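You operate a simulated robot arm through the tools that you are given. There is no shell and no other tool. Be economical: measure what you need, move in short steps, check, and stop when the job is done.

Carry out the task below with a simulated two-armed robot. There is one attempt and no reset: what you move stays moved.

TASK
Pick up the cone from the top of the side table with one hand, pass it to the other hand and put it on the shuttle end of the winding table.

Only the result counts: the job must be done as asked and must still hold three seconds after the hand-in. Knocking over, shifting, dropping, spilling or breaking anything else fails it.

THE ROBOT
Two 7-joint arms with two-finger grippers on one trunk, on a base that drives. Base frame: it is fixed to the floor where the robot stands at the start and does not move with it; the origin is under the middle of the robot, x ahead of it, y to its left, z up; the surface under the hand at the start is at about z = 836. Readings come in mm, rad, newtons and seconds.
The left shoulder is at the start at [24, 214, 1081], the right one opposite. With the tool pointing down near the work surface each hand reaches from about 200 to 760 mm from the robot's upright axis, wherever it stands, measured 20 degrees to its own side. Places, roughly: shuttle end of the winding table (18x22 cm) [340, -2100, 640]. Payload 2.2 kg a hand.
The TCP of each hand is the grasp point between the finger pads, 19 mm short of the fingertips. In the tool frame z runs along the fingers and y along their closing line. The gripper opens to 116 mm. The gripper's body begins 70 mm behind the TCP.
Orientation is told as [roll, pitch, yaw] about the base's x, y, z axes, in that order, counted from this pose: with the fingers straight down and closing along the base's y, the tool's x points along the base's -x, its y along +y and its z along -z.

THE INTERFACE
- The arms move only by the tool jog_arm. It takes "left_rows", "right_rows" or both (then of equal length, played together; a hand with none holds still); each is one flat list of numbers, 7 for each row, row after row: the shift along the base's x, y, z in mm, then the turn, a rotation vector about the base's x, y, z in rad, then the closure, from 0 (fully open) to 1 (shut). In form: [x, y, z, ax, ay, az, hand, x, y, z, ax, ay, az, hand, ...]. A call has 1 to 20 rows; each row shifts and turns the commanded pose from where the row before left it. A row lasts 0.2 s, in which the tool goes at most 50 mm and 0.15 rad; a call with a longer step from one row to the next is refused whole, and so is a gripper value outside its range. Where a pose cannot be reached the arm comes as near as it can. A force on the tool above 40 N (or 10 N above the force at the start of the call, whichever is more), or a blocked arm, ends the call early, and 0.2 s more pass. The fingers move at their own pace and stop on an object; they squeeze with about 33 N. The grip force told is the motor's: it shows also when the fingers shut on nothing. Time passes only in rows, and 0.2 s behind the last, so rows that do not move let the fingers close. The reply holds the time, the measured pose of the TCP, the force on the tool along the base axes, the opening and the grip force, in the units named above and with some noise, with the torque about the TCP (base axes, N m) and any sound that the robot's microphone picked up.
- Cameras (640 x 400 px; columns grow to the right, rows downward): "scene" is now at [130.6, -30.8, 1261.6]; the picture's right is [-0.32, -0.95, -0.00], its down [-0.46, 0.15, -0.88] and it looks along [0.83, -0.28, -0.48] (base axes); focal length 257 px, centre (320, 200). "left" rides on the left gripper at [69, 15, -96] in its tool frame; the picture's right is [-0.21, 0.98, 0.00], its down [-0.76, -0.17, -0.63] and it looks along [-0.62, -0.14, 0.77] (tool axes); focal length 251 px, centre (320, 200). "right" rides on the right gripper at [69, -15, -97] in its tool frame; the picture's right is [0.21, 0.98, 0.00], its down [-0.76, 0.17, -0.63] and it looks along [-0.62, 0.14, 0.77] (tool axes); focal length 251 px, centre (320, 200). There is no depth. A picture from a camera that has moved, and an enlarged one, comes with that camera's place and axes in the base frame and with its lens.
- get_image(camera): a new picture of that camera. No time passes.
- raise_lower(by): slides the trunk up (or, below 0, down) by that many mm; the arms and the scene camera ride with it, the base frame stays. It gives what a move gives, with no picture.
- roll_base(legs): drives the robot by 1 to 6 legs, each [ahead, left, turn to the left] in mm, mm and rad, along the robot's own axes; the way and the turn of a leg run together, so that a leg with both is an arc; at most 1500 mm and 3.142 rad a leg. The arms and the cameras ride along, it lands a little off, and it stops where it bumps. It gives what a move gives.
- turn_head(pan, tilt): turns the head with the scene camera to pan (to the left, within 1.396 rad either way) and tilt (down, from -0.506 to 1.204), counted from straight ahead of the robot. It gives what a move gives.
- zoom(camera, box): a new picture of the part [left, top, right, bottom] of that camera's present view, enlarged. No time passes.
- sign_off(): hands the job in; it is judged then, once.

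Go step by step. Nothing tells you exact positions but the pictures and the camera data: compare them with the known pose of the tool, close in by small moves and look again before you grip or let go. The budget is 120 turns and 92 pictures, counting those below and the enlarged ones. Unless the task says otherwise, let go and move clear before handing in, and close with one line.

The tools are called after "Request:" as a command line: name --argument value ..., lists and objects as JSON in quotes. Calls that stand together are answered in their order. jog_arm: Moves the arms, as the interface text tells. Its arguments: {"type":"object","properties":{"left_rows":{"type":"array"},"right_rows":{"type":"array"}},"required":[]} The other tools are called the same way: raise_lower (by) slides the trunk up or down; roll_base (legs) drives the base; turn_head (pan, tilt) turns the head that bears the scene camera; get_image (camera) takes a picture; zoom (camera, box) takes an enlarged picture of a part of a camera's view; sign_off () hands the job in.

At the start:

```text
clock: 0.0
left_tcp_pos: [529.6, 135.4, 1102.5]
left_tcp_rot: [0.001, 0.001, -0.001]
left_wrist_force: [0.2, 0.2, -0.2]
left_ft_torque: [0.01, 0.0, 0.01]
left_opening: 116.0
left_gripper_force: 0.0
right_tcp_pos: [516.7, -402.6, 1050.0]
right_tcp_rot: [0.0, 0.003, -0.001]
right_wrist_force: [0.8, 0.8, -0.4]
right_ft_torque: [0.02, 0.01, 0.01]
right_opening: 116.1
right_gripper_force: 0.1
trunk travel left (down, up): [-225.0, 265.0]
robot x, y, heading: [-2.7, -1.8, -0.002]
head pan, tilt: [-0.325, 0.499]
```

scene: 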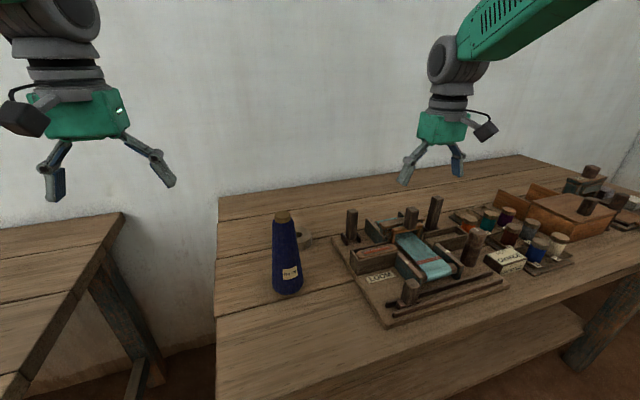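
right: 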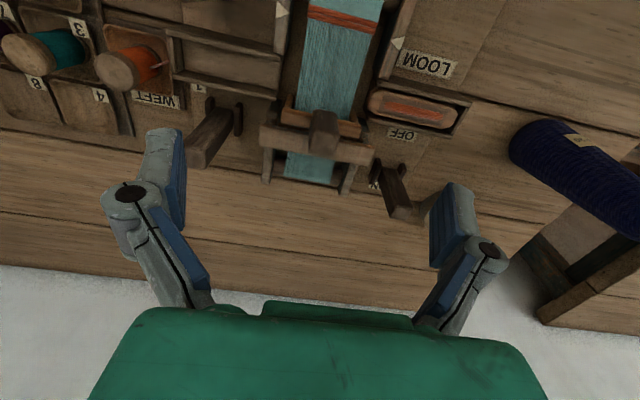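
left: 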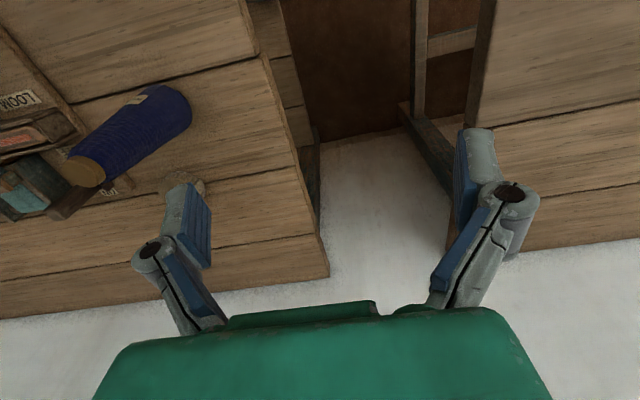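

The blue cone seems to stand at about [530, -95] on the loom table ahead of me. I'll look around to check which table is which.

Request:
turn_head --pan -1.39 --tilt 0.45

Request:
get_image --camera "scene"

Request:
turn_head --pan 0.5 --tilt 0.6

Request:
get_image --camera "scene"

```text
clock: 1.3
left_tcp_pos: [527.4, 136.3, 1104.5]
left_tcp_rot: [-0.001, -0.002, 0.001]
left_wrist_force: [0.1, 1.0, 0.2]
left_ft_torque: [-0.01, 0.01, -0.01]
left_opening: 116.0
left_gripper_force: 0.1
right_tcp_pos: [514.5, -402.3, 1050.4]
right_tcp_rot: [0.0, -0.001, 0.001]
right_wrist_force: [-0.3, -0.7, -0.1]
right_ft_torque: [0.0, 0.02, -0.03]
right_opening: 116.2
right_gripper_force: 0.1
trunk travel left (down, up): [-225.0, 265.0]
robot x, y, heading: [0.6, 0.7, 0.004]
head pan, tilt: [-1.389, 0.45]
```

```text
88 pictures are left
camera scene: at [60.8, -92.1, 1266.2], right [-0.98, -0.18, 0.0], down [-0.08, 0.43, -0.9], along [0.16, -0.88, -0.44], focal length 257 px, centre (320, 200)
```

scene: 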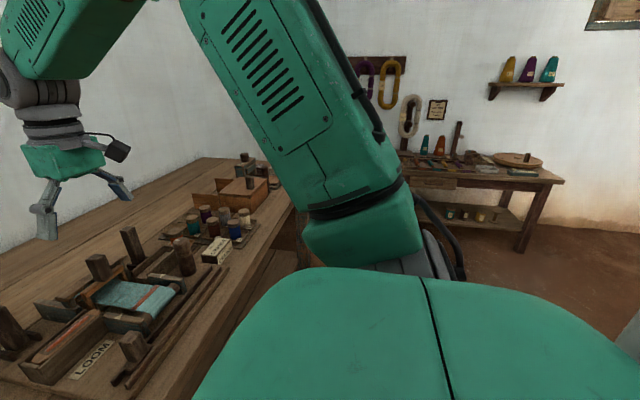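

```text
clock: 3.2
left_tcp_pos: [525.1, 135.8, 1105.6]
left_tcp_rot: [0.0, -0.002, 0.0]
left_wrist_force: [-1.0, 0.0, 0.3]
left_ft_torque: [0.03, 0.01, 0.02]
left_opening: 116.0
left_gripper_force: 0.0
right_tcp_pos: [515.6, -402.6, 1051.5]
right_tcp_rot: [0.0, -0.002, -0.002]
right_wrist_force: [0.4, 0.0, 0.8]
right_ft_torque: [-0.01, -0.02, 0.0]
right_opening: 115.9
right_gripper_force: 0.1
trunk travel left (down, up): [-225.0, 265.0]
robot x, y, heading: [-1.9, -1.4, 0.0]
head pan, tilt: [0.499, 0.6]
```

```text
87 pictures are left
camera scene: at [121.9, 40.7, 1252.6], right [0.48, -0.88, 0.0], down [-0.5, -0.27, -0.82], along [0.72, 0.4, -0.57], focal length 257 px, centre (320, 200)
```

scene: 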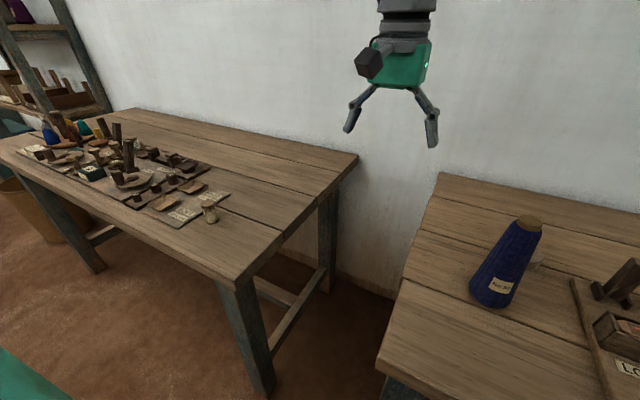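

Several tables show. I'll zoom in on the table to the left and on the cone in front of me.

Request:
zoom --camera "scene" --box '[0, 90, 240, 240]'

Request:
zoom --camera "scene" --box '[440, 190, 600, 330]'

Request:
turn_head --pan 1.3 --tilt 0.3

Request:
get_image --camera "scene"

```text
2.67 times, centred on (120, 165) of scene
camera zoom: at [121.9, 40.7, 1252.6], right [0.48, -0.88, 0.0], down [-0.5, -0.27, -0.82], along [0.72, 0.4, -0.57], focal length 686 px, centre (853, 293)
```

zoom: 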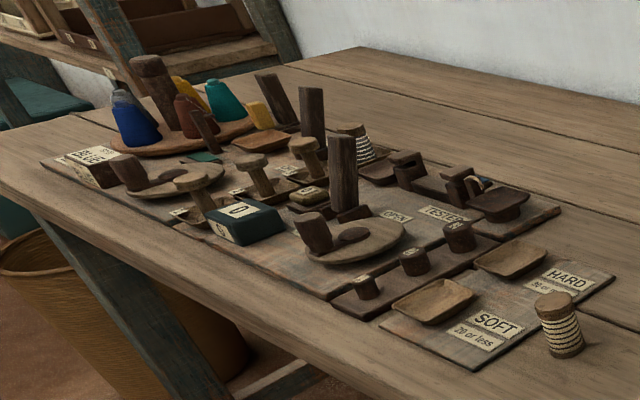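

```text
2.86 times, centred on (520, 260) of scene
camera zoom: at [121.9, 40.7, 1252.6], right [0.48, -0.88, 0.0], down [-0.5, -0.27, -0.82], along [0.72, 0.4, -0.57], focal length 735 px, centre (-251, 29)
```

zoom: 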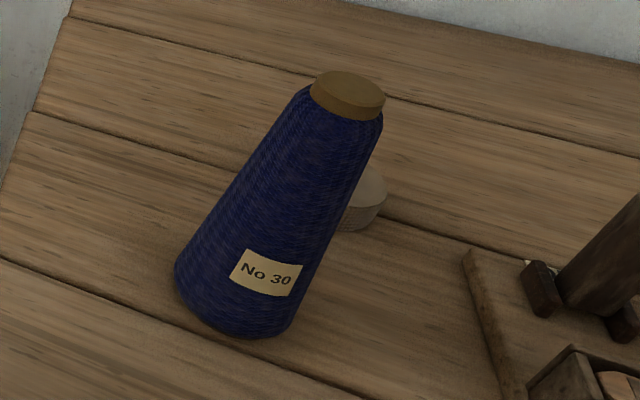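

```text
clock: 4.3
left_tcp_pos: [525.6, 136.3, 1104.8]
left_tcp_rot: [-0.001, -0.002, -0.001]
left_wrist_force: [-0.7, 0.9, -0.2]
left_ft_torque: [0.0, -0.01, 0.0]
left_opening: 115.8
left_gripper_force: 0.0
right_tcp_pos: [514.3, -402.5, 1051.5]
right_tcp_rot: [-0.001, -0.002, -0.002]
right_wrist_force: [0.3, 0.0, 0.7]
right_ft_torque: [-0.01, 0.01, 0.03]
right_opening: 116.1
right_gripper_force: 0.0
trunk travel left (down, up): [-225.0, 265.0]
robot x, y, heading: [3.7, -2.5, 0.001]
head pan, tilt: [1.3, 0.3]
```

```text
84 pictures are left
camera scene: at [69.4, 88.4, 1280.3], right [0.96, -0.27, 0.0], down [-0.08, -0.28, -0.96], along [0.25, 0.92, -0.3], focal length 257 px, centre (320, 200)
```

scene: 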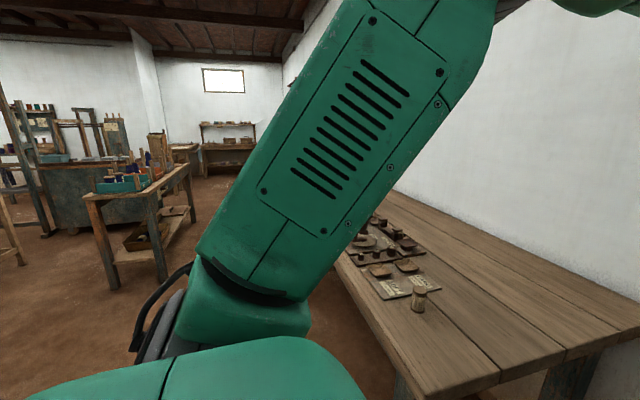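

The target is the "No 30" cone at about [535, -98], with its base at z≈836 and a height of about 165. The left hand will take it low from the side, then the right hand will take the top from above. I'll yaw the left hand first so that its camera ends up on top.

Request:
jog_arm --left_rows '[0, 5, 0, 0, 0, 0.15, 0, 0, 5, 0, 0, 0, 0.15, 0, 0, 5, 0, 0, 0, 0.15, 0, 0, 5, 0, 0, 0, 0.15, 0, 0, 5, 0, 0, 0, 0.15, 0, 0, 5, 0, 0, 0, 0.15, 0, 0, 5, 0, 0, 0, 0.15, 0, 0, 5, 0, 0, 0, 0.15, 0, 0, 5, 0, 0, 0, 0.15, 0, 0, 5, 0, 0, 0, 0.15, 0, 0, 0, 0, 0, 0, 0.07, 0]' --right_rows '[0, 0, 5, 0, 0, 0.15, 0, 0, 0, 5, 0, 0, 0.15, 0, 0, 0, 5, 0, 0, 0.15, 0, 0, 0, 5, 0, 0, 0.15, 0, 0, 0, 5, 0, 0, 0.15, 0, 0, 0, 5, 0, 0, 0.15, 0, 0, 0, 5, 0, 0, 0.15, 0, 0, 0, 5, 0, 0, 0.15, 0, 0, 0, 5, 0, 0, 0.15, 0, 0, 0, 5, 0, 0, 0.15, 0, 0, 0, 5, 0, 0, 0.07, 0]'

Request:
jog_arm --left_rows '[0, 5, 0, -0.15, 0, 0, 0, 0, 5, 0, -0.15, 0, 0, 0, 0, 5, 0, -0.15, 0, 0, 0, 0, 5, 0, -0.15, 0, 0, 0, 0, 5, 0, -0.15, 0, 0, 0, 0, 5, 0, -0.15, 0, 0, 0, 0, 5, 0, -0.15, 0, 0, 0, 0, 5, 0, -0.15, 0, 0, 0, 0, 0, 0, 0, 0, 0, 0]'

Request:
turn_head --pan -0.1 --tilt 0.6

Request:
get_image --camera "scene"

Request:
get_image --camera "left"

```text
clock: 6.7
left_tcp_pos: [524.8, 185.3, 1106.3]
left_tcp_rot: [0.0, -0.002, 1.57]
left_wrist_force: [-0.5, 0.5, -0.2]
left_ft_torque: [0.0, -0.01, -0.01]
left_opening: 116.2
left_gripper_force: 0.1
right_tcp_pos: [515.4, -402.0, 1106.2]
right_tcp_rot: [-0.001, -0.004, 1.573]
right_wrist_force: [0.6, 0.5, -0.8]
right_ft_torque: [0.02, -0.04, 0.0]
right_opening: 115.8
right_gripper_force: 0.0
trunk travel left (down, up): [-225.0, 265.0]
robot x, y, heading: [-1.9, -1.0, 0.001]
head pan, tilt: [1.3, 0.3]
```

```text
clock: 8.7
left_tcp_pos: [524.8, 228.7, 1106.6]
left_tcp_rot: [-0.003, 1.199, 1.566]
left_wrist_force: [0.2, -0.2, -1.1]
left_ft_torque: [0.04, -0.03, -0.02]
left_opening: 115.7
left_gripper_force: 0.1
right_tcp_pos: [514.5, -400.9, 1107.2]
right_tcp_rot: [0.0, -0.002, 1.57]
right_wrist_force: [0.1, -0.3, 0.5]
right_ft_torque: [-0.01, 0.0, -0.01]
right_opening: 115.9
right_gripper_force: 0.1
trunk travel left (down, up): [-225.0, 265.0]
robot x, y, heading: [-0.2, 0.1, -0.003]
head pan, tilt: [1.3, 0.3]
```

```text
clock: 10.2
left_tcp_pos: [526.1, 228.1, 1105.3]
left_tcp_rot: [-0.001, 1.195, 1.569]
left_wrist_force: [0.0, 0.1, -0.4]
left_ft_torque: [0.04, 0.0, 0.02]
left_opening: 116.1
left_gripper_force: 0.0
right_tcp_pos: [514.1, -401.4, 1106.3]
right_tcp_rot: [0.001, -0.002, 1.571]
right_wrist_force: [0.1, 0.5, -0.3]
right_ft_torque: [0.01, -0.02, 0.02]
right_opening: 116.0
right_gripper_force: 0.2
trunk travel left (down, up): [-225.0, 265.0]
robot x, y, heading: [0.5, -4.8, -0.005]
head pan, tilt: [-0.099, 0.6]
```

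```text
83 pictures are left
camera scene: at [132.2, -8.5, 1252.5], right [-0.1, -1.0, 0.0], down [-0.57, 0.06, -0.82], along [0.82, -0.08, -0.57], focal length 257 px, centre (320, 200)
```

scene: 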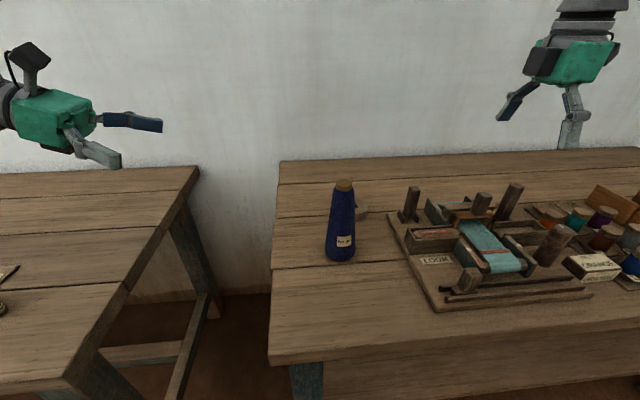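

```text
82 pictures are left
camera left: at [511.6, 293.0, 1206.5], right [-0.98, 0.08, -0.2], down [0.17, 0.87, -0.47], along [0.14, -0.49, -0.86], focal length 251 px, centre (320, 200)
```

left: 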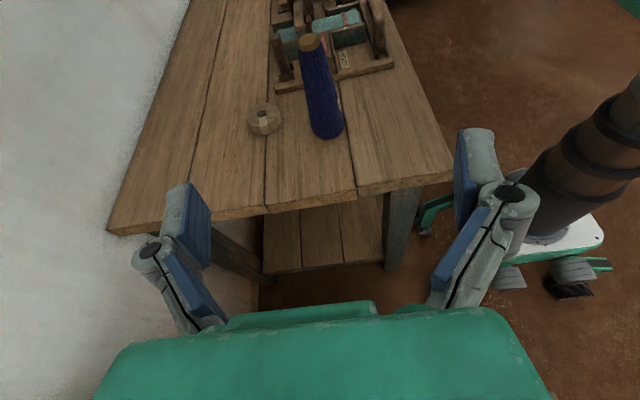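

The left hand is oriented as I wanted. Now I'll bring it beside the cone, above the table.

Request:
jog_arm --left_rows '[2, -30, -30, 0, 0, 0, 0, 2, -30, -30, 0, 0, 0, 0, 2, -30, -30, 0, 0, 0, 0, 2, -30, -30, 0, 0, 0, 0, 2, -30, -30, 0, 0, 0, 0, 2, -20, -30, 0, 0, 0, 0, 0, 0, 0, 0, 0, 0, 0]'

Request:
get_image --camera "left"

Request:
get_image --camera "scene"

```text
clock: 11.8
left_tcp_pos: [537.6, 56.6, 925.9]
left_tcp_rot: [-0.005, 1.196, 1.565]
left_wrist_force: [0.0, 0.5, -0.8]
left_ft_torque: [-0.02, 0.01, 0.02]
left_opening: 115.9
left_gripper_force: 0.0
right_tcp_pos: [513.4, -403.1, 1106.8]
right_tcp_rot: [0.0, -0.004, 1.57]
right_wrist_force: [0.3, 0.2, 0.0]
right_ft_torque: [-0.01, -0.03, 0.01]
right_opening: 116.0
right_gripper_force: 0.0
trunk travel left (down, up): [-225.0, 265.0]
robot x, y, heading: [3.4, 1.3, 0.006]
head pan, tilt: [-0.099, 0.6]
```

```text
81 pictures are left
camera left: at [523.4, 122.4, 1027.3], right [-0.98, 0.08, -0.2], down [0.17, 0.87, -0.47], along [0.14, -0.49, -0.86], focal length 251 px, centre (320, 200)
```

left: 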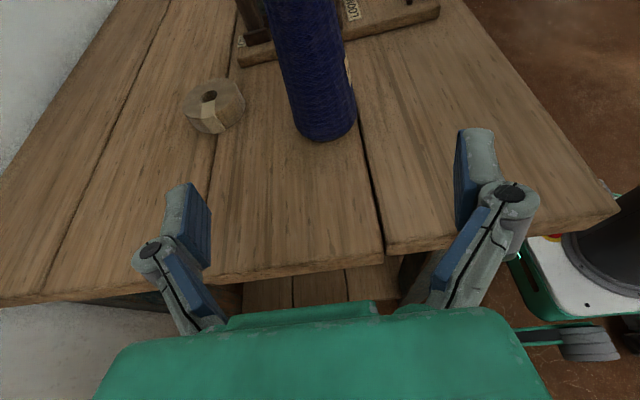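

```text
80 pictures are left
camera scene: at [132.1, -9.6, 1252.6], right [-0.1, -0.99, 0.0], down [-0.57, 0.06, -0.82], along [0.82, -0.08, -0.57], focal length 257 px, centre (320, 200)
```

scene: 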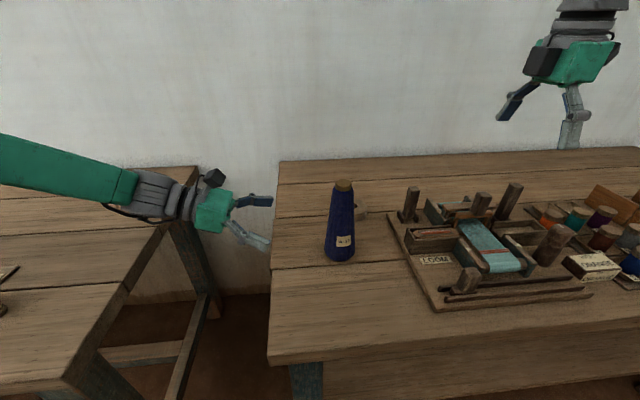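

The cone's base centre is at about [542, -84]. I'll lower the left hand to grip height and close in part of the way.

Request:
jog_arm --left_rows '[2, 0, -20, 0, 0, 0, 0, 2, 0, -16, 0, 0, 0, 0, 0, -30, 0, 0, 0, 0, 0, 0, -30, 0, 0, 0, 0, 0, 0, -20, 0, 0, 0, 0, 0, 0, 0, 0, 0, 0, 0, 0]'

Request:
get_image --camera "left"

Request:
get_image --camera "scene"

```text
clock: 13.2
left_tcp_pos: [542.7, -23.0, 888.9]
left_tcp_rot: [-0.002, 1.195, 1.569]
left_wrist_force: [0.1, -0.2, 0.0]
left_ft_torque: [0.01, 0.0, 0.02]
left_opening: 116.0
left_gripper_force: 0.0
right_tcp_pos: [514.8, -401.8, 1105.5]
right_tcp_rot: [-0.001, -0.003, 1.569]
right_wrist_force: [0.0, -0.2, 0.1]
right_ft_torque: [0.01, 0.03, 0.02]
right_opening: 116.0
right_gripper_force: 0.0
trunk travel left (down, up): [-225.0, 265.0]
robot x, y, heading: [-3.6, 1.4, -0.002]
head pan, tilt: [-0.099, 0.6]
```

```text
79 pictures are left
camera left: at [527.4, 42.5, 990.9], right [-0.98, 0.08, -0.2], down [0.17, 0.87, -0.47], along [0.14, -0.49, -0.86], focal length 251 px, centre (320, 200)
```

left: 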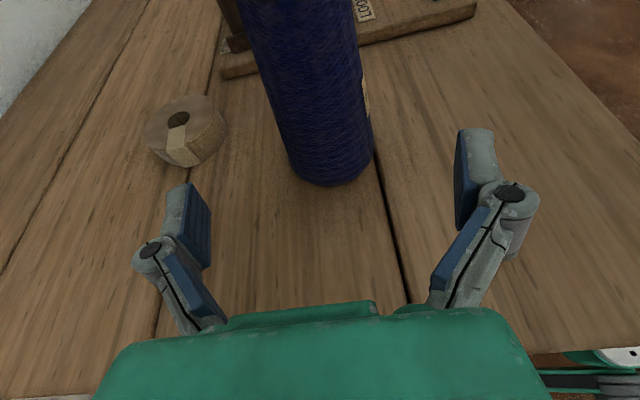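

```text
78 pictures are left
camera scene: at [132.8, -10.1, 1252.4], right [-0.1, -0.99, 0.0], down [-0.57, 0.06, -0.82], along [0.82, -0.08, -0.57], focal length 257 px, centre (320, 200)
```

scene: 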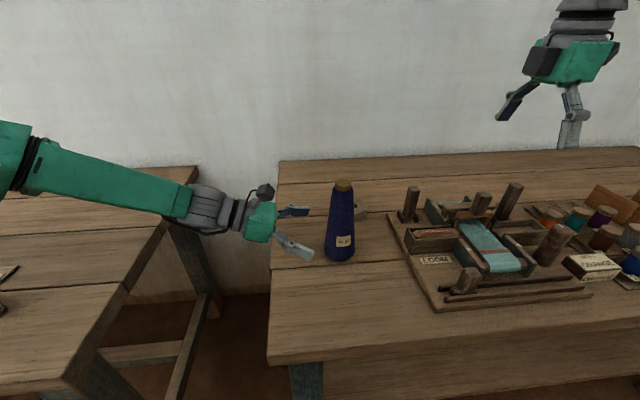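

The cone is centred between the fingers. I'll close them part of the way for clearance from the bobbin, move in 62 mm and look.

Request:
jog_arm --left_rows '[0, 0, 0, 0, 0, 0, 0.24, 0, -16, 0, 0, 0, 0, 0.24, 0, -16, 0, 0, 0, 0, 0.24, 0, -16, 0, 0, 0, 0, 0.24, 0, -15, 0, 0, 0, 0, 0.24, 0, 0, 0, 0, 0, 0, 0.24]'

Request:
get_image --camera "left"

Request:
zoom --camera "scene" --box '[220, 150, 420, 290]'

```text
clock: 14.6
left_tcp_pos: [541.2, -85.7, 888.5]
left_tcp_rot: [-0.002, 1.195, 1.569]
left_wrist_force: [0.0, 0.2, 0.3]
left_ft_torque: [0.01, 0.02, 0.0]
left_opening: 88.3
left_gripper_force: 0.0
right_tcp_pos: [515.5, -401.7, 1107.0]
right_tcp_rot: [0.0, -0.002, 1.57]
right_wrist_force: [0.4, 0.0, -1.1]
right_ft_torque: [-0.02, 0.01, -0.01]
right_opening: 116.1
right_gripper_force: 0.0
trunk travel left (down, up): [-225.0, 265.0]
robot x, y, heading: [1.3, 0.4, 0.006]
head pan, tilt: [-0.099, 0.6]
```

```text
77 pictures are left
camera left: at [527.0, -20.5, 990.0], right [-0.98, 0.08, -0.2], down [0.17, 0.87, -0.47], along [0.14, -0.49, -0.86], focal length 251 px, centre (320, 200)
```

left: 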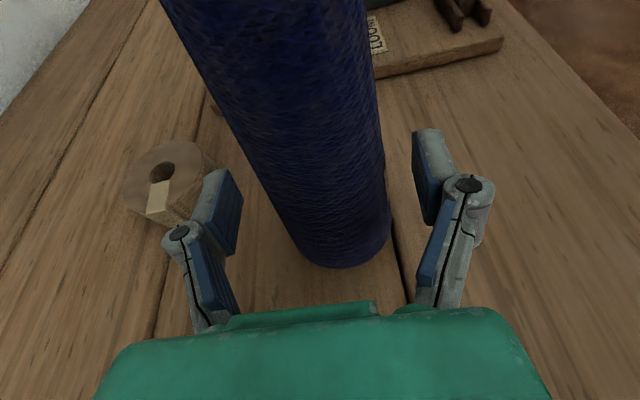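

```text
2.86 times, centred on (320, 220) of scene
camera zoom: at [132.8, -10.9, 1252.4], right [-0.1, -1.0, 0.0], down [-0.57, 0.06, -0.82], along [0.82, -0.08, -0.57], focal length 735 px, centre (320, 143)
```

zoom: 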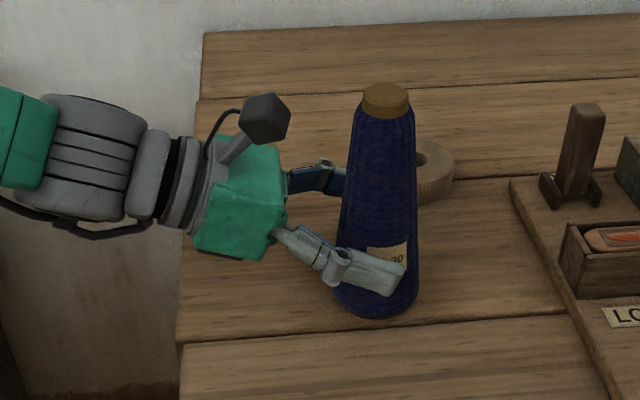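

The fingers straddle the cone well. I'll move in 5 mm more and close.

Request:
jog_arm --left_rows '[0, -5, 0, 0, 0, 0, 0.24, 0, 0, 0, 0, 0, 0, 0.4, 0, 0, 0, 0, 0, 0, 0.6, 0, 0, 0, 0, 0, 0, 0.8, 0, 0, 0, 0, 0, 0, 0.8]'

Request:
get_image --camera "scene"

```text
clock: 15.8
left_tcp_pos: [542.8, -90.0, 889.5]
left_tcp_rot: [-0.002, 1.194, 1.567]
left_wrist_force: [-1.0, -0.3, 0.1]
left_ft_torque: [0.02, 0.01, 0.04]
left_opening: 57.5
left_gripper_force: 33.4
right_tcp_pos: [515.1, -403.7, 1106.5]
right_tcp_rot: [0.001, -0.004, 1.57]
right_wrist_force: [-0.8, 0.6, -0.5]
right_ft_torque: [-0.01, 0.0, -0.04]
right_opening: 116.2
right_gripper_force: 0.0
trunk travel left (down, up): [-225.0, 265.0]
robot x, y, heading: [-2.5, -0.4, -0.002]
head pan, tilt: [-0.099, 0.6]
```

```text
75 pictures are left
camera scene: at [132.7, -10.8, 1252.5], right [-0.1, -1.0, 0.0], down [-0.57, 0.06, -0.82], along [0.82, -0.08, -0.57], focal length 257 px, centre (320, 200)
```

scene: 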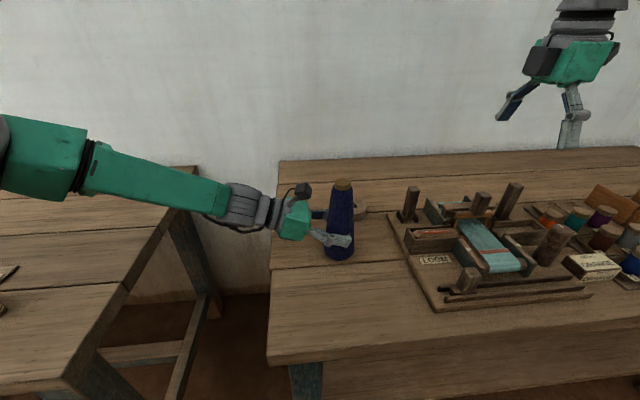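

I have the cone at 57.5 mm. I'll lift it 100 mm, and bring the right hand up to a height above the cone.

Request:
jog_arm --left_rows '[0, 0, 10, 0, 0, 0, 0.8, 0, 0, 20, 0, 0, 0, 0.8, 0, 0, 25, 0, 0, 0, 0.8, 0, 0, 25, 0, 0, 0, 0.8, 0, 0, 20, 0, 0, 0, 0.8, 0, 0, 0, 0, 0, 0, 0.8]' --right_rows '[5, 0, 20, 0, 0, 0, 0, 5, 0, 20, 0, 0, 0, 0, 5, 0, 20, 0, 0, 0, 0, 5, 0, 20, 0, 0, 0, 0, 5, 0, 15, 0, 0, 0, 0, 0, 0, 0, 0, 0, 0, 0]'

Request:
turn_head --pan -0.1 --tilt 0.4

Request:
get_image --camera "scene"

Request:
get_image --camera "left"

```text
clock: 17.2
left_tcp_pos: [541.9, -91.8, 989.3]
left_tcp_rot: [0.001, 1.196, 1.57]
left_wrist_force: [-0.2, -0.2, -0.9]
left_ft_torque: [0.0, 0.01, 0.02]
left_opening: 57.4
left_gripper_force: 32.7
right_tcp_pos: [541.3, -402.5, 1201.5]
right_tcp_rot: [-0.001, -0.003, 1.569]
right_wrist_force: [0.9, 0.1, -0.2]
right_ft_torque: [0.01, 0.01, 0.03]
right_opening: 115.9
right_gripper_force: 0.0
trunk travel left (down, up): [-225.0, 265.0]
robot x, y, heading: [4.0, -1.1, -0.002]
head pan, tilt: [-0.099, 0.6]
```

```text
clock: 18.0
left_tcp_pos: [542.8, -91.8, 990.9]
left_tcp_rot: [-0.002, 1.197, 1.569]
left_wrist_force: [-0.6, 0.3, -1.0]
left_ft_torque: [-0.01, -0.01, 0.03]
left_opening: 57.7
left_gripper_force: 32.7
right_tcp_pos: [540.3, -402.2, 1201.5]
right_tcp_rot: [0.0, -0.003, 1.569]
right_wrist_force: [0.0, -0.3, 0.3]
right_ft_torque: [0.01, 0.01, -0.01]
right_opening: 115.9
right_gripper_force: 0.1
trunk travel left (down, up): [-225.0, 265.0]
robot x, y, heading: [-3.3, 0.8, -0.0]
head pan, tilt: [-0.099, 0.4]
```

```text
74 pictures are left
camera scene: at [137.3, -11.1, 1270.6], right [-0.1, -1.0, 0.0], down [-0.39, 0.04, -0.92], along [0.91, -0.09, -0.39], focal length 257 px, centre (320, 200)
```

scene: 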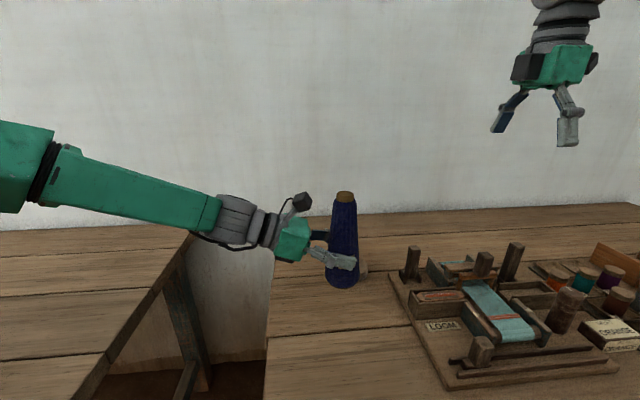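

```text
73 pictures are left
camera left: at [527.0, -26.6, 1090.3], right [-0.98, 0.08, -0.2], down [0.17, 0.87, -0.47], along [0.14, -0.49, -0.86], focal length 251 px, centre (320, 200)
```

left: 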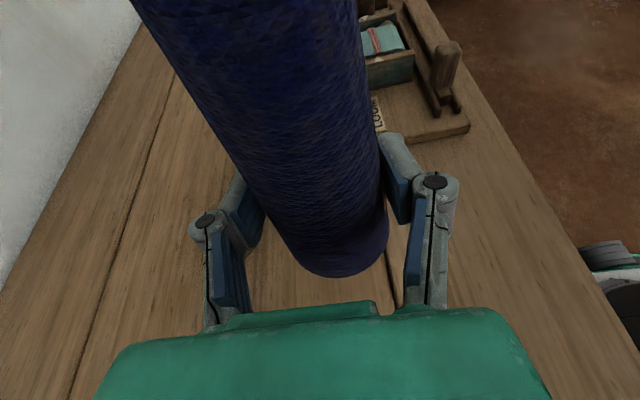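

The cone hangs upright, with its top at about z = 1104. Now I'll bring the right hand over it, well above.

Request:
jog_arm --right_rows '[0, 39, 2, 0, 0, 0, 0, 0, 39, 2, 0, 0, 0, 0, 0, 39, 2, 0, 0, 0, 0, 0, 39, 2, 0, 0, 0, 0, 0, 39, 0, 0, 0, 0, 0, 0, 39, 0, 0, 0, 0, 0, 0, 39, 0, 0, 0, 0, 0, 0, 36, 0, 0, 0, 0, 0, 0, 0, 0, 0, 0, 0, 0]'

Request:
get_image --camera "right"

Request:
get_image --camera "scene"

```text
clock: 20.0
left_tcp_pos: [540.5, -90.1, 989.6]
left_tcp_rot: [-0.003, 1.199, 1.569]
left_wrist_force: [-1.0, -0.1, -1.3]
left_ft_torque: [-0.02, 0.03, 0.0]
left_opening: 57.3
left_gripper_force: 33.0
right_tcp_pos: [538.5, -89.7, 1209.6]
right_tcp_rot: [0.003, -0.002, 1.57]
right_wrist_force: [-0.3, 0.4, 0.2]
right_ft_torque: [-0.04, -0.03, -0.02]
right_opening: 115.9
right_gripper_force: 0.0
trunk travel left (down, up): [-225.0, 265.0]
robot x, y, heading: [-1.0, 1.2, 0.005]
head pan, tilt: [-0.099, 0.4]
```

```text
72 pictures are left
camera right: at [555.3, -158.9, 1306.2], right [-0.98, -0.21, 0.0], down [-0.16, 0.76, 0.63], along [-0.14, 0.62, -0.77], focal length 251 px, centre (320, 200)
```

right: 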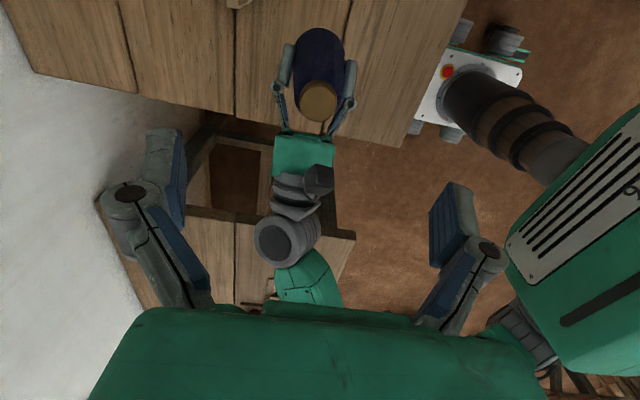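

```text
71 pictures are left
camera scene: at [137.4, -7.9, 1270.6], right [-0.1, -1.0, 0.0], down [-0.39, 0.04, -0.92], along [0.91, -0.09, -0.39], focal length 257 px, centre (320, 200)
```

scene: 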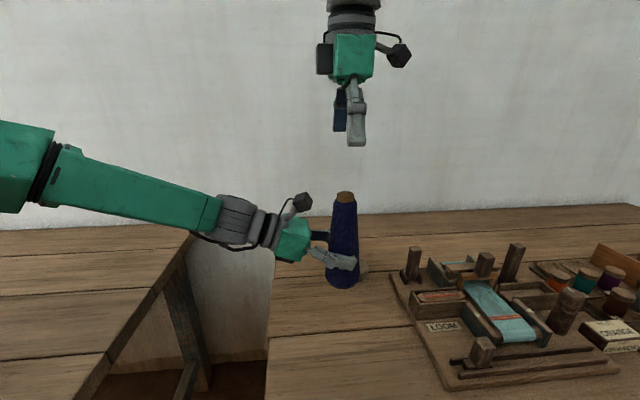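

The cone's top is at about [542, -95]. I'll shift the right hand and lower it to a TCP height of z≈1075.

Request:
jog_arm --right_rows '[3, -5, -20, 0, 0, 0, 0, 0, 0, -30, 0, 0, 0, 0, 0, 0, -30, 0, 0, 0, 0, 0, 0, -20, 0, 0, 0, 0, 0, 0, 0, 0, 0, 0, 0]'

Request:
get_image --camera "right"

Request:
get_image --camera "scene"

```text
clock: 21.2
left_tcp_pos: [541.3, -90.5, 989.1]
left_tcp_rot: [-0.002, 1.195, 1.57]
left_wrist_force: [0.0, 0.2, -0.5]
left_ft_torque: [0.0, -0.02, -0.02]
left_opening: 57.4
left_gripper_force: 33.3
right_tcp_pos: [543.6, -97.2, 1109.2]
right_tcp_rot: [0.0, -0.004, 1.567]
right_wrist_force: [-1.3, -0.3, -0.2]
right_ft_torque: [0.0, -0.01, -0.02]
right_opening: 116.0
right_gripper_force: 0.0
trunk travel left (down, up): [-225.0, 265.0]
robot x, y, heading: [1.9, 0.5, -0.001]
head pan, tilt: [-0.099, 0.4]
```

```text
70 pictures are left
camera right: at [558.9, -166.1, 1205.5], right [-0.98, -0.21, 0.0], down [-0.16, 0.75, 0.63], along [-0.14, 0.62, -0.77], focal length 251 px, centre (320, 200)
```

right: 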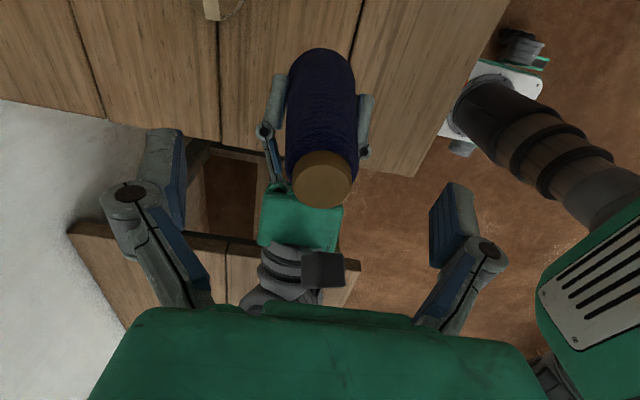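

```text
69 pictures are left
camera scene: at [137.3, -8.9, 1270.7], right [-0.1, -1.0, 0.0], down [-0.39, 0.04, -0.92], along [0.91, -0.09, -0.39], focal length 257 px, centre (320, 200)
```

scene: 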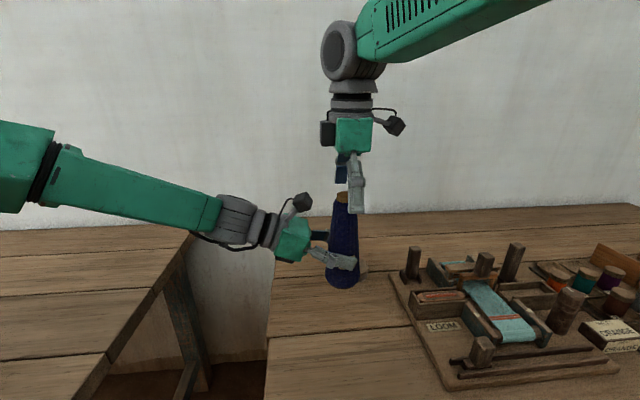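

The right hand is aligned. I'll descend 34 mm and close.

Request:
jog_arm --right_rows '[0, 0, -17, 0, 0, 0, 0, -1, 0, -17, 0, 0, 0, 0, 0, 0, 0, 0, 0, 0, 0.3, 0, 0, 0, 0, 0, 0, 0.6, 0, 0, 0, 0, 0, 0, 0.9, 0, 0, 0, 0, 0, 0, 0.9, 0, 0, 0, 0, 0, 0, 0.9]'

Request:
get_image --camera "right"

Request:
zoom --camera "scene" --box '[240, 110, 440, 300]'

```text
clock: 22.8
left_tcp_pos: [542.1, -90.6, 989.0]
left_tcp_rot: [-0.002, 1.195, 1.569]
left_wrist_force: [6.9, -0.1, -2.2]
left_ft_torque: [0.0, 0.3, 0.11]
left_opening: 57.6
left_gripper_force: 32.8
right_tcp_pos: [542.4, -96.8, 1075.9]
right_tcp_rot: [0.002, -0.002, 1.569]
right_wrist_force: [-7.7, 0.7, 0.9]
right_ft_torque: [0.05, 0.35, -0.07]
right_opening: 45.2
right_gripper_force: 33.1
trunk travel left (down, up): [-225.0, 265.0]
robot x, y, heading: [0.5, -0.7, -0.001]
head pan, tilt: [-0.099, 0.4]
```

```text
68 pictures are left
camera right: at [558.4, -166.2, 1172.3], right [-0.98, -0.21, 0.0], down [-0.16, 0.76, 0.63], along [-0.14, 0.62, -0.77], focal length 251 px, centre (320, 200)
```

right: 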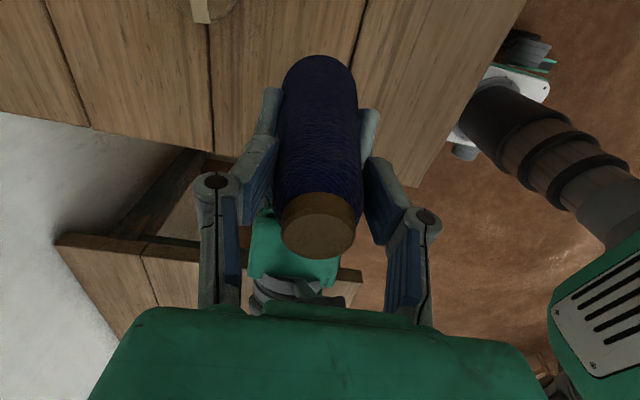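

```text
2.11 times, centred on (340, 205) of scene
camera zoom: at [137.6, -8.9, 1270.6], right [-0.1, -1.0, 0.0], down [-0.39, 0.04, -0.92], along [0.91, -0.09, -0.39], focal length 541 px, centre (278, 190)
```

zoom: 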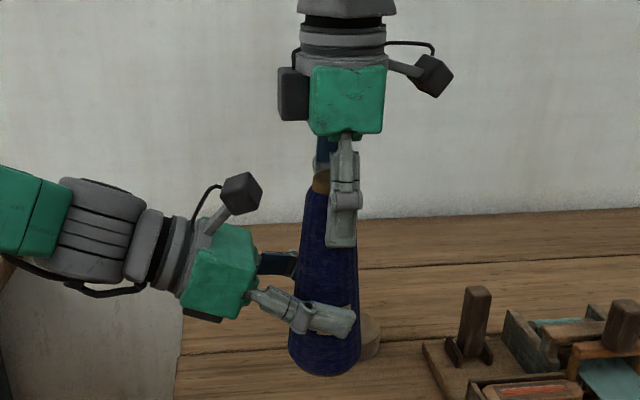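

The right hand holds the top at 45 mm. I'll open the left hand and back it off toward +y.

Request:
jog_arm --left_rows '[0, 0, 0, 0, 0, 0, 0.4, 0, 0, 0, 0, 0, 0, 0.2, 0, 0, 0, 0, 0, 0, 0.2]'

Request:
jog_arm --left_rows '[0, 10, 0, 0, 0, 0, 0.2, 0, 20, 0, 0, 0, 0, 0.2, 0, 30, 0, 0, 0, 0, 0.2, 0, 30, 0, 0, 0, 0, 0.2, 0, 30, 0, 0, 0, 0, 0.2, 0, 30, 10, 0, 0, 0, 0.2, 0, 0, 0, 0, 0, 0, 0]'

Request:
get_image --camera "scene"

Request:
get_image --camera "left"

```text
clock: 23.6
left_tcp_pos: [540.3, -90.0, 988.8]
left_tcp_rot: [-0.001, 1.197, 1.568]
left_wrist_force: [0.1, 0.3, 0.2]
left_ft_torque: [0.0, 0.0, 0.03]
left_opening: 92.7
left_gripper_force: 0.0
right_tcp_pos: [543.8, -98.0, 1075.6]
right_tcp_rot: [0.0, -0.004, 1.567]
right_wrist_force: [0.9, 0.1, 0.3]
right_ft_torque: [-0.01, 0.01, -0.01]
right_opening: 45.5
right_gripper_force: 32.7
trunk travel left (down, up): [-225.0, 265.0]
robot x, y, heading: [-0.2, -1.3, 0.001]
head pan, tilt: [-0.099, 0.4]
```

```text
clock: 25.2
left_tcp_pos: [541.5, 61.6, 997.9]
left_tcp_rot: [-0.001, 1.197, 1.571]
left_wrist_force: [0.3, 0.1, -0.6]
left_ft_torque: [-0.01, -0.02, 0.01]
left_opening: 116.2
left_gripper_force: 0.0
right_tcp_pos: [543.4, -96.9, 1074.9]
right_tcp_rot: [0.002, -0.003, 1.568]
right_wrist_force: [0.3, -1.6, 0.7]
right_ft_torque: [-0.05, 0.05, 0.02]
right_opening: 45.4
right_gripper_force: 32.7
trunk travel left (down, up): [-225.0, 265.0]
robot x, y, heading: [1.5, -0.9, 0.003]
head pan, tilt: [-0.099, 0.4]
```

```text
66 pictures are left
camera scene: at [137.8, -7.3, 1270.6], right [-0.1, -1.0, 0.0], down [-0.39, 0.04, -0.92], along [0.91, -0.09, -0.39], focal length 257 px, centre (320, 200)
```

scene: 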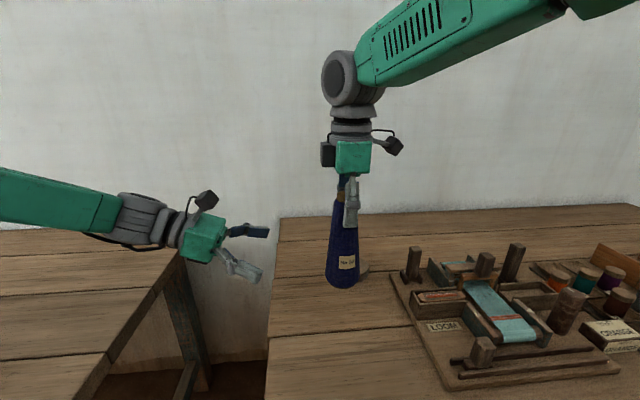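

```text
65 pictures are left
camera left: at [527.1, 126.7, 1099.3], right [-0.98, 0.08, -0.2], down [0.17, 0.86, -0.47], along [0.14, -0.5, -0.86], focal length 251 px, centre (320, 200)
```

left: 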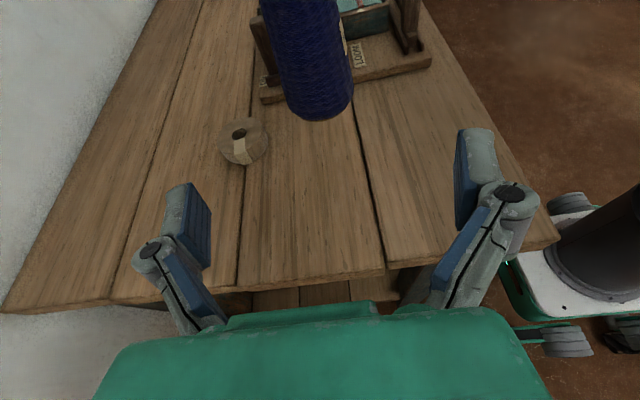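

Handover done: the right hand holds the cone alone. I'll retract both arms close to the body for the drive, raising the cone first.

Request:
jog_arm --left_rows '[0, 20, 20, 0, 0, 0, 0, 0, 30, 30, 0.1, 0, 0, 0, -10, 30, 30, 0.15, 0, 0, 0, -20, 20, 20, 0.15, 0, 0, 0, -20, 20, 10, 0.15, 0, 0, 0, -20, 20, 0, 0.15, 0, 0, 0, -20, 10, 0, 0.15, 0, 0, 0, -20, 0, 0, 0.15, 0, 0, 0, -20, 0, 0, 0.15, 0, 0, 0, -20, 0, 0, 0.05, 0, 0, 0, -20, 0, 0, 0, 0, 0, 0]' --right_rows '[0, 0, 20, 0, 0, 0, 0.9, 0, 0, 20, 0, 0, 0, 0.9, 0, -10, 20, 0, 0, 0, 0.9, -10, -15, 10, 0, 0, 0, 0.9, -25, -20, 0, 0, 0, 0, 0.9, -25, -20, 0, 0, 0, 0, 0.9, -25, -20, 0, 0, 0, 0, 0.9, -25, -20, 0, 0, 0, 0, 0.9, -25, -20, 0, 0, 0, 0, 0.9, -25, -20, 0, 0, 0, 0, 0.9, -20, -10, 0, 0, 0, 0, 0.9]'

Request:
turn_head --pan -0.9 --tilt 0.6

Request:
get_image --camera "scene"

```text
clock: 27.6
left_tcp_pos: [370.0, 208.7, 1110.4]
left_tcp_rot: [-0.001, -0.005, 1.569]
left_wrist_force: [-0.5, 0.1, 0.8]
left_ft_torque: [0.03, -0.01, 0.03]
left_opening: 116.0
left_gripper_force: 0.1
right_tcp_pos: [360.7, -252.9, 1145.4]
right_tcp_rot: [-0.002, -0.002, 1.568]
right_wrist_force: [-0.8, -0.3, -0.9]
right_ft_torque: [-0.02, 0.01, 0.01]
right_opening: 45.2
right_gripper_force: 33.1
trunk travel left (down, up): [-225.0, 265.0]
robot x, y, heading: [1.4, 2.9, -0.001]
head pan, tilt: [-0.099, 0.4]
```

```text
clock: 28.7
left_tcp_pos: [372.3, 210.8, 1110.1]
left_tcp_rot: [0.0, -0.005, 1.569]
left_wrist_force: [0.0, -0.1, -0.1]
left_ft_torque: [0.0, -0.02, 0.0]
left_opening: 116.1
left_gripper_force: 0.0
right_tcp_pos: [362.6, -252.0, 1146.3]
right_tcp_rot: [0.0, -0.005, 1.569]
right_wrist_force: [-0.1, -0.2, -1.9]
right_ft_torque: [0.01, 0.01, -0.02]
right_opening: 45.6
right_gripper_force: 33.5
trunk travel left (down, up): [-225.0, 265.0]
robot x, y, heading: [-1.3, -0.9, -0.006]
head pan, tilt: [-0.901, 0.6]
```

```text
64 pictures are left
camera scene: at [97.6, -69.8, 1252.7], right [-0.78, -0.62, 0.0], down [-0.35, 0.44, -0.82], along [0.51, -0.65, -0.57], focal length 257 px, centre (320, 200)
```

scene: 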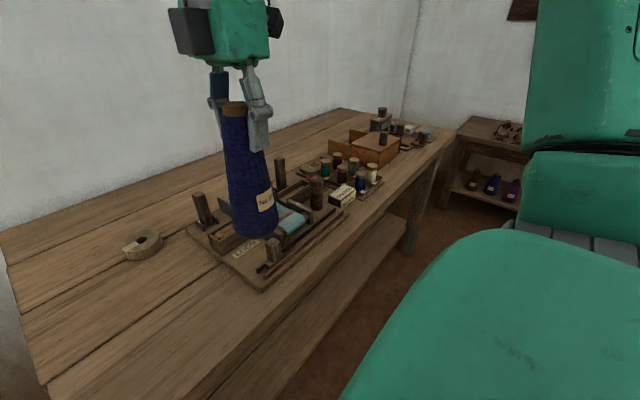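

The path to the right looks open, with the loom table ending near y≈-1300. I'll back off, turn right and drive partway.

Request:
roll_base --legs '[[-220, 0, 0], [0, 0, -1.4], [700, 0, 0]]'

Request:
turn_head --pan 0 --tilt 0.4

Request:
get_image --camera "scene"

```text
clock: 37.2
left_tcp_pos: [182.7, -1015.6, 1110.5]
left_tcp_rot: [-0.002, -0.004, 0.184]
left_wrist_force: [-1.2, 0.3, -0.3]
left_ft_torque: [0.01, 0.01, 0.0]
left_opening: 115.7
left_gripper_force: 0.1
right_tcp_pos: [-274.3, -1090.1, 1145.9]
right_tcp_rot: [0.0, -0.003, 0.183]
right_wrist_force: [-0.1, -0.3, -0.8]
right_ft_torque: [0.02, 0.01, 0.01]
right_opening: 45.4
right_gripper_force: 32.9
trunk travel left (down, up): [-225.0, 265.0]
robot x, y, heading: [-93.9, -687.0, -1.388]
head pan, tilt: [-0.901, 0.6]
```

```text
clock: 38.4
left_tcp_pos: [182.4, -1013.8, 1110.4]
left_tcp_rot: [-0.001, -0.004, 0.184]
left_wrist_force: [0.6, 0.8, 0.1]
left_ft_torque: [0.01, 0.0, -0.01]
left_opening: 115.8
left_gripper_force: 0.0
right_tcp_pos: [-274.7, -1089.5, 1146.4]
right_tcp_rot: [-0.001, -0.004, 0.183]
right_wrist_force: [0.3, 0.6, -1.0]
right_ft_torque: [0.01, -0.01, 0.0]
right_opening: 45.6
right_gripper_force: 33.1
trunk travel left (down, up): [-225.0, 265.0]
robot x, y, heading: [-90.0, -687.2, -1.385]
head pan, tilt: [0.0, 0.4]
```

```text
63 pictures are left
camera scene: at [-67.8, -820.3, 1270.9], right [-0.98, -0.18, 0.0], down [-0.07, 0.39, -0.92], along [0.17, -0.9, -0.39], focal length 257 px, centre (320, 200)
```

scene: 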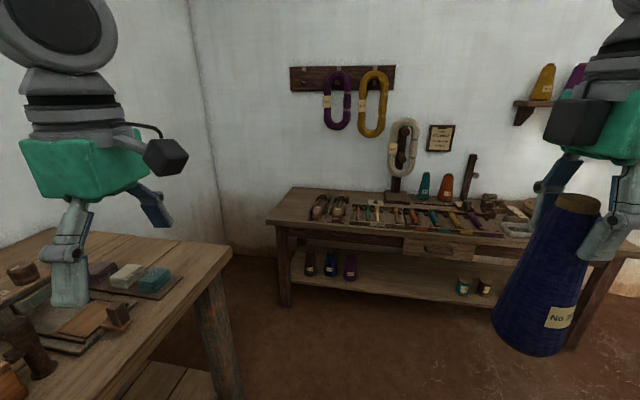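

Request:
zoom --camera "scene" --box '[250, 160, 510, 310]'

```text
2.46 times, centred on (380, 235) of scene
camera zoom: at [-67.8, -820.3, 1270.9], right [-0.98, -0.18, 0.0], down [-0.07, 0.39, -0.92], along [0.17, -0.9, -0.39], focal length 633 px, centre (172, 114)
```

zoom: 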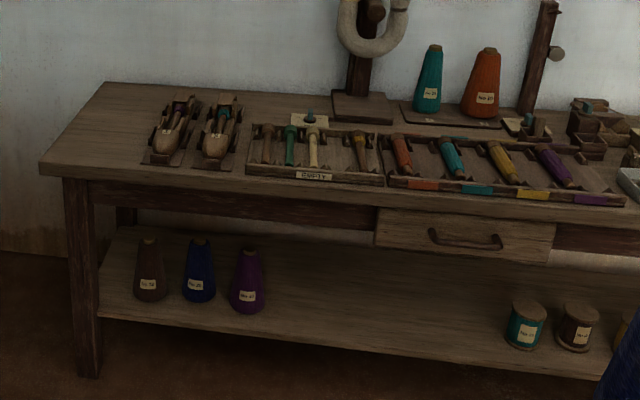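

The shuttle end is the left end of the winding table: a free strip at x≈250–400, next to the shuttle racks. I'll drive up to it and turn a little left.

Request:
roll_base --legs '[[800, -20, 0], [0, 0, 0.425]]'

Request:
turn_head --pan 0 --tilt 0.7

Request:
get_image --camera "scene"

Request:
get_image --camera "right"

```text
clock: 44.0
left_tcp_pos: [417.8, -1662.3, 1110.4]
left_tcp_rot: [0.001, -0.004, 0.607]
left_wrist_force: [-0.5, -0.1, -0.6]
left_ft_torque: [0.0, 0.0, 0.01]
left_opening: 116.0
left_gripper_force: 0.1
right_tcp_pos: [33.9, -1918.4, 1145.8]
right_tcp_rot: [-0.002, -0.003, 0.607]
right_wrist_force: [-0.3, -0.2, -0.2]
right_ft_torque: [0.0, 0.0, -0.03]
right_opening: 45.4
right_gripper_force: 33.0
trunk travel left (down, up): [-225.0, 265.0]
robot x, y, heading: [36.2, -1477.2, -0.961]
head pan, tilt: [0.0, 0.4]
```

```text
clock: 44.8
left_tcp_pos: [417.2, -1661.2, 1111.3]
left_tcp_rot: [-0.003, -0.004, 0.607]
left_wrist_force: [0.8, 0.5, 0.7]
left_ft_torque: [0.04, -0.02, 0.02]
left_opening: 116.1
left_gripper_force: 0.2
right_tcp_pos: [31.3, -1917.0, 1146.6]
right_tcp_rot: [-0.004, -0.005, 0.608]
right_wrist_force: [0.6, 0.4, -0.6]
right_ft_torque: [0.0, 0.0, 0.0]
right_opening: 45.1
right_gripper_force: 33.0
trunk travel left (down, up): [-225.0, 265.0]
robot x, y, heading: [32.1, -1478.3, -0.963]
head pan, tilt: [0.0, 0.7]
```

```text
61 pictures are left
camera scene: at [107.5, -1581.8, 1244.1], right [-0.82, -0.57, 0.0], down [-0.37, 0.53, -0.76], along [0.44, -0.63, -0.65], focal length 257 px, centre (320, 200)
```

scene: 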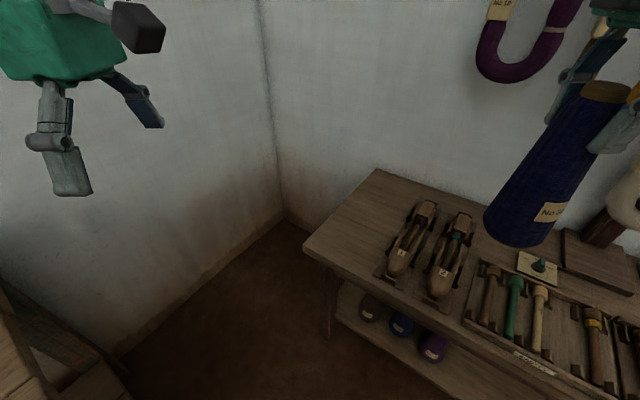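

```text
60 pictures are left
camera right: at [-15.0, -1968.5, 1244.0], right [-0.73, 0.68, 0.0], down [0.52, 0.57, 0.63], along [0.43, 0.46, -0.77], focal length 251 px, centre (320, 200)
```

right: 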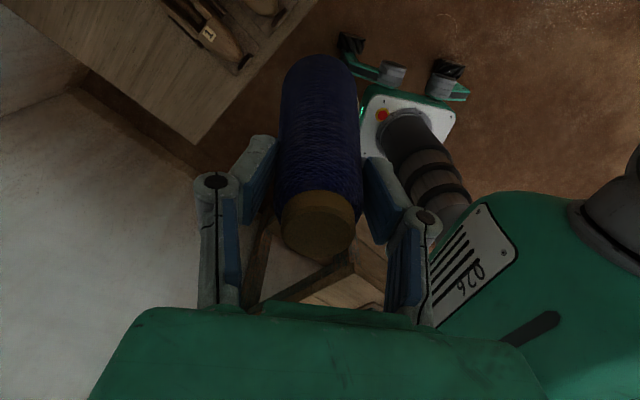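

Estimates of this table's height disagree (560–640), so I'll triangulate with a vertical baseline by raising the trunk for a second view.

Request:
zoom --camera "scene" --box '[280, 140, 520, 320]'

Request:
raise_lower --by 240

Request:
zoom --camera "scene" --box '[280, 160, 520, 340]'

Request:
get_image --camera "scene"

```text
2.22 times, centred on (400, 230) of scene
camera zoom: at [107.5, -1581.8, 1244.1], right [-0.82, -0.57, 0.0], down [-0.37, 0.53, -0.76], along [0.44, -0.63, -0.65], focal length 571 px, centre (142, 133)
```

zoom: 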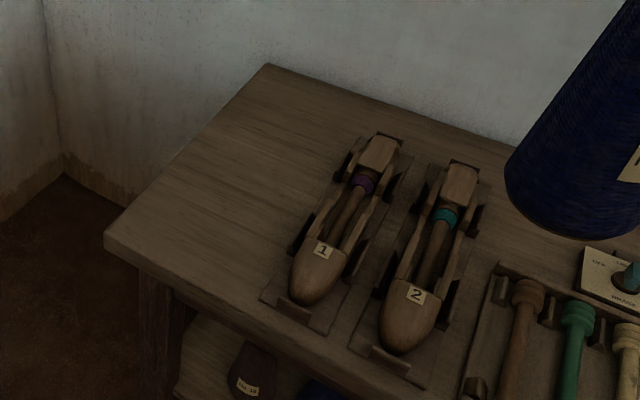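

```text
clock: 47.3
left_tcp_pos: [417.0, -1661.7, 1351.1]
left_tcp_rot: [-0.001, -0.004, 0.607]
left_wrist_force: [0.2, 0.5, -0.4]
left_ft_torque: [0.0, -0.02, 0.03]
left_opening: 116.1
left_gripper_force: 0.1
right_tcp_pos: [33.0, -1917.0, 1388.4]
right_tcp_rot: [-0.002, -0.004, 0.607]
right_wrist_force: [-0.3, 1.1, -0.5]
right_ft_torque: [0.0, -0.01, -0.03]
right_opening: 45.4
right_gripper_force: 32.8
trunk travel left (down, up): [-465.0, 25.0]
robot x, y, heading: [36.4, -1480.8, -0.959]
head pan, tilt: [0.0, 0.7]
```

```text
2.22 times, centred on (400, 250) of scene
camera zoom: at [107.9, -1582.6, 1484.0], right [-0.82, -0.57, 0.0], down [-0.37, 0.53, -0.76], along [0.44, -0.63, -0.65], focal length 571 px, centre (142, 89)
```

zoom: 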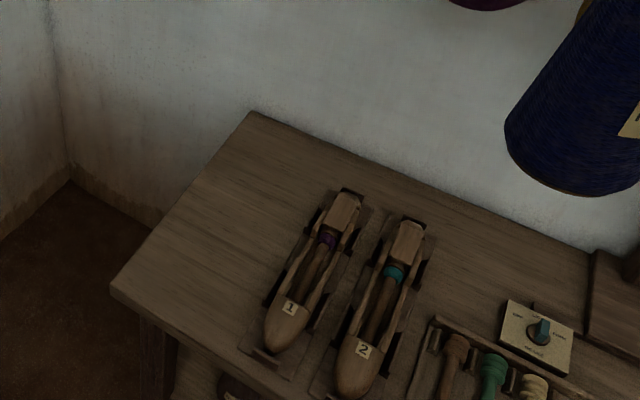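

```text
57 pictures are left
camera scene: at [107.9, -1582.6, 1484.0], right [-0.82, -0.57, 0.0], down [-0.37, 0.53, -0.76], along [0.44, -0.63, -0.65], focal length 257 px, centre (320, 200)
```

scene: 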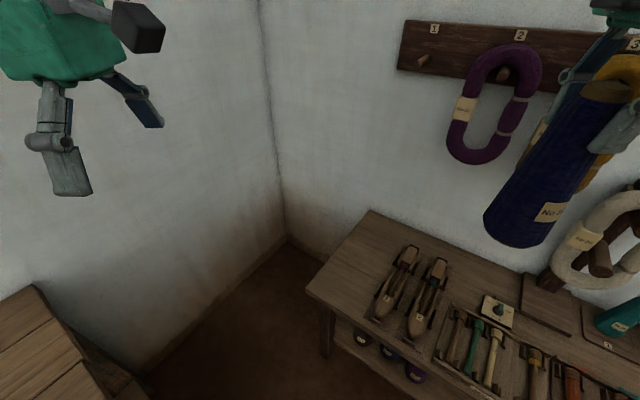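

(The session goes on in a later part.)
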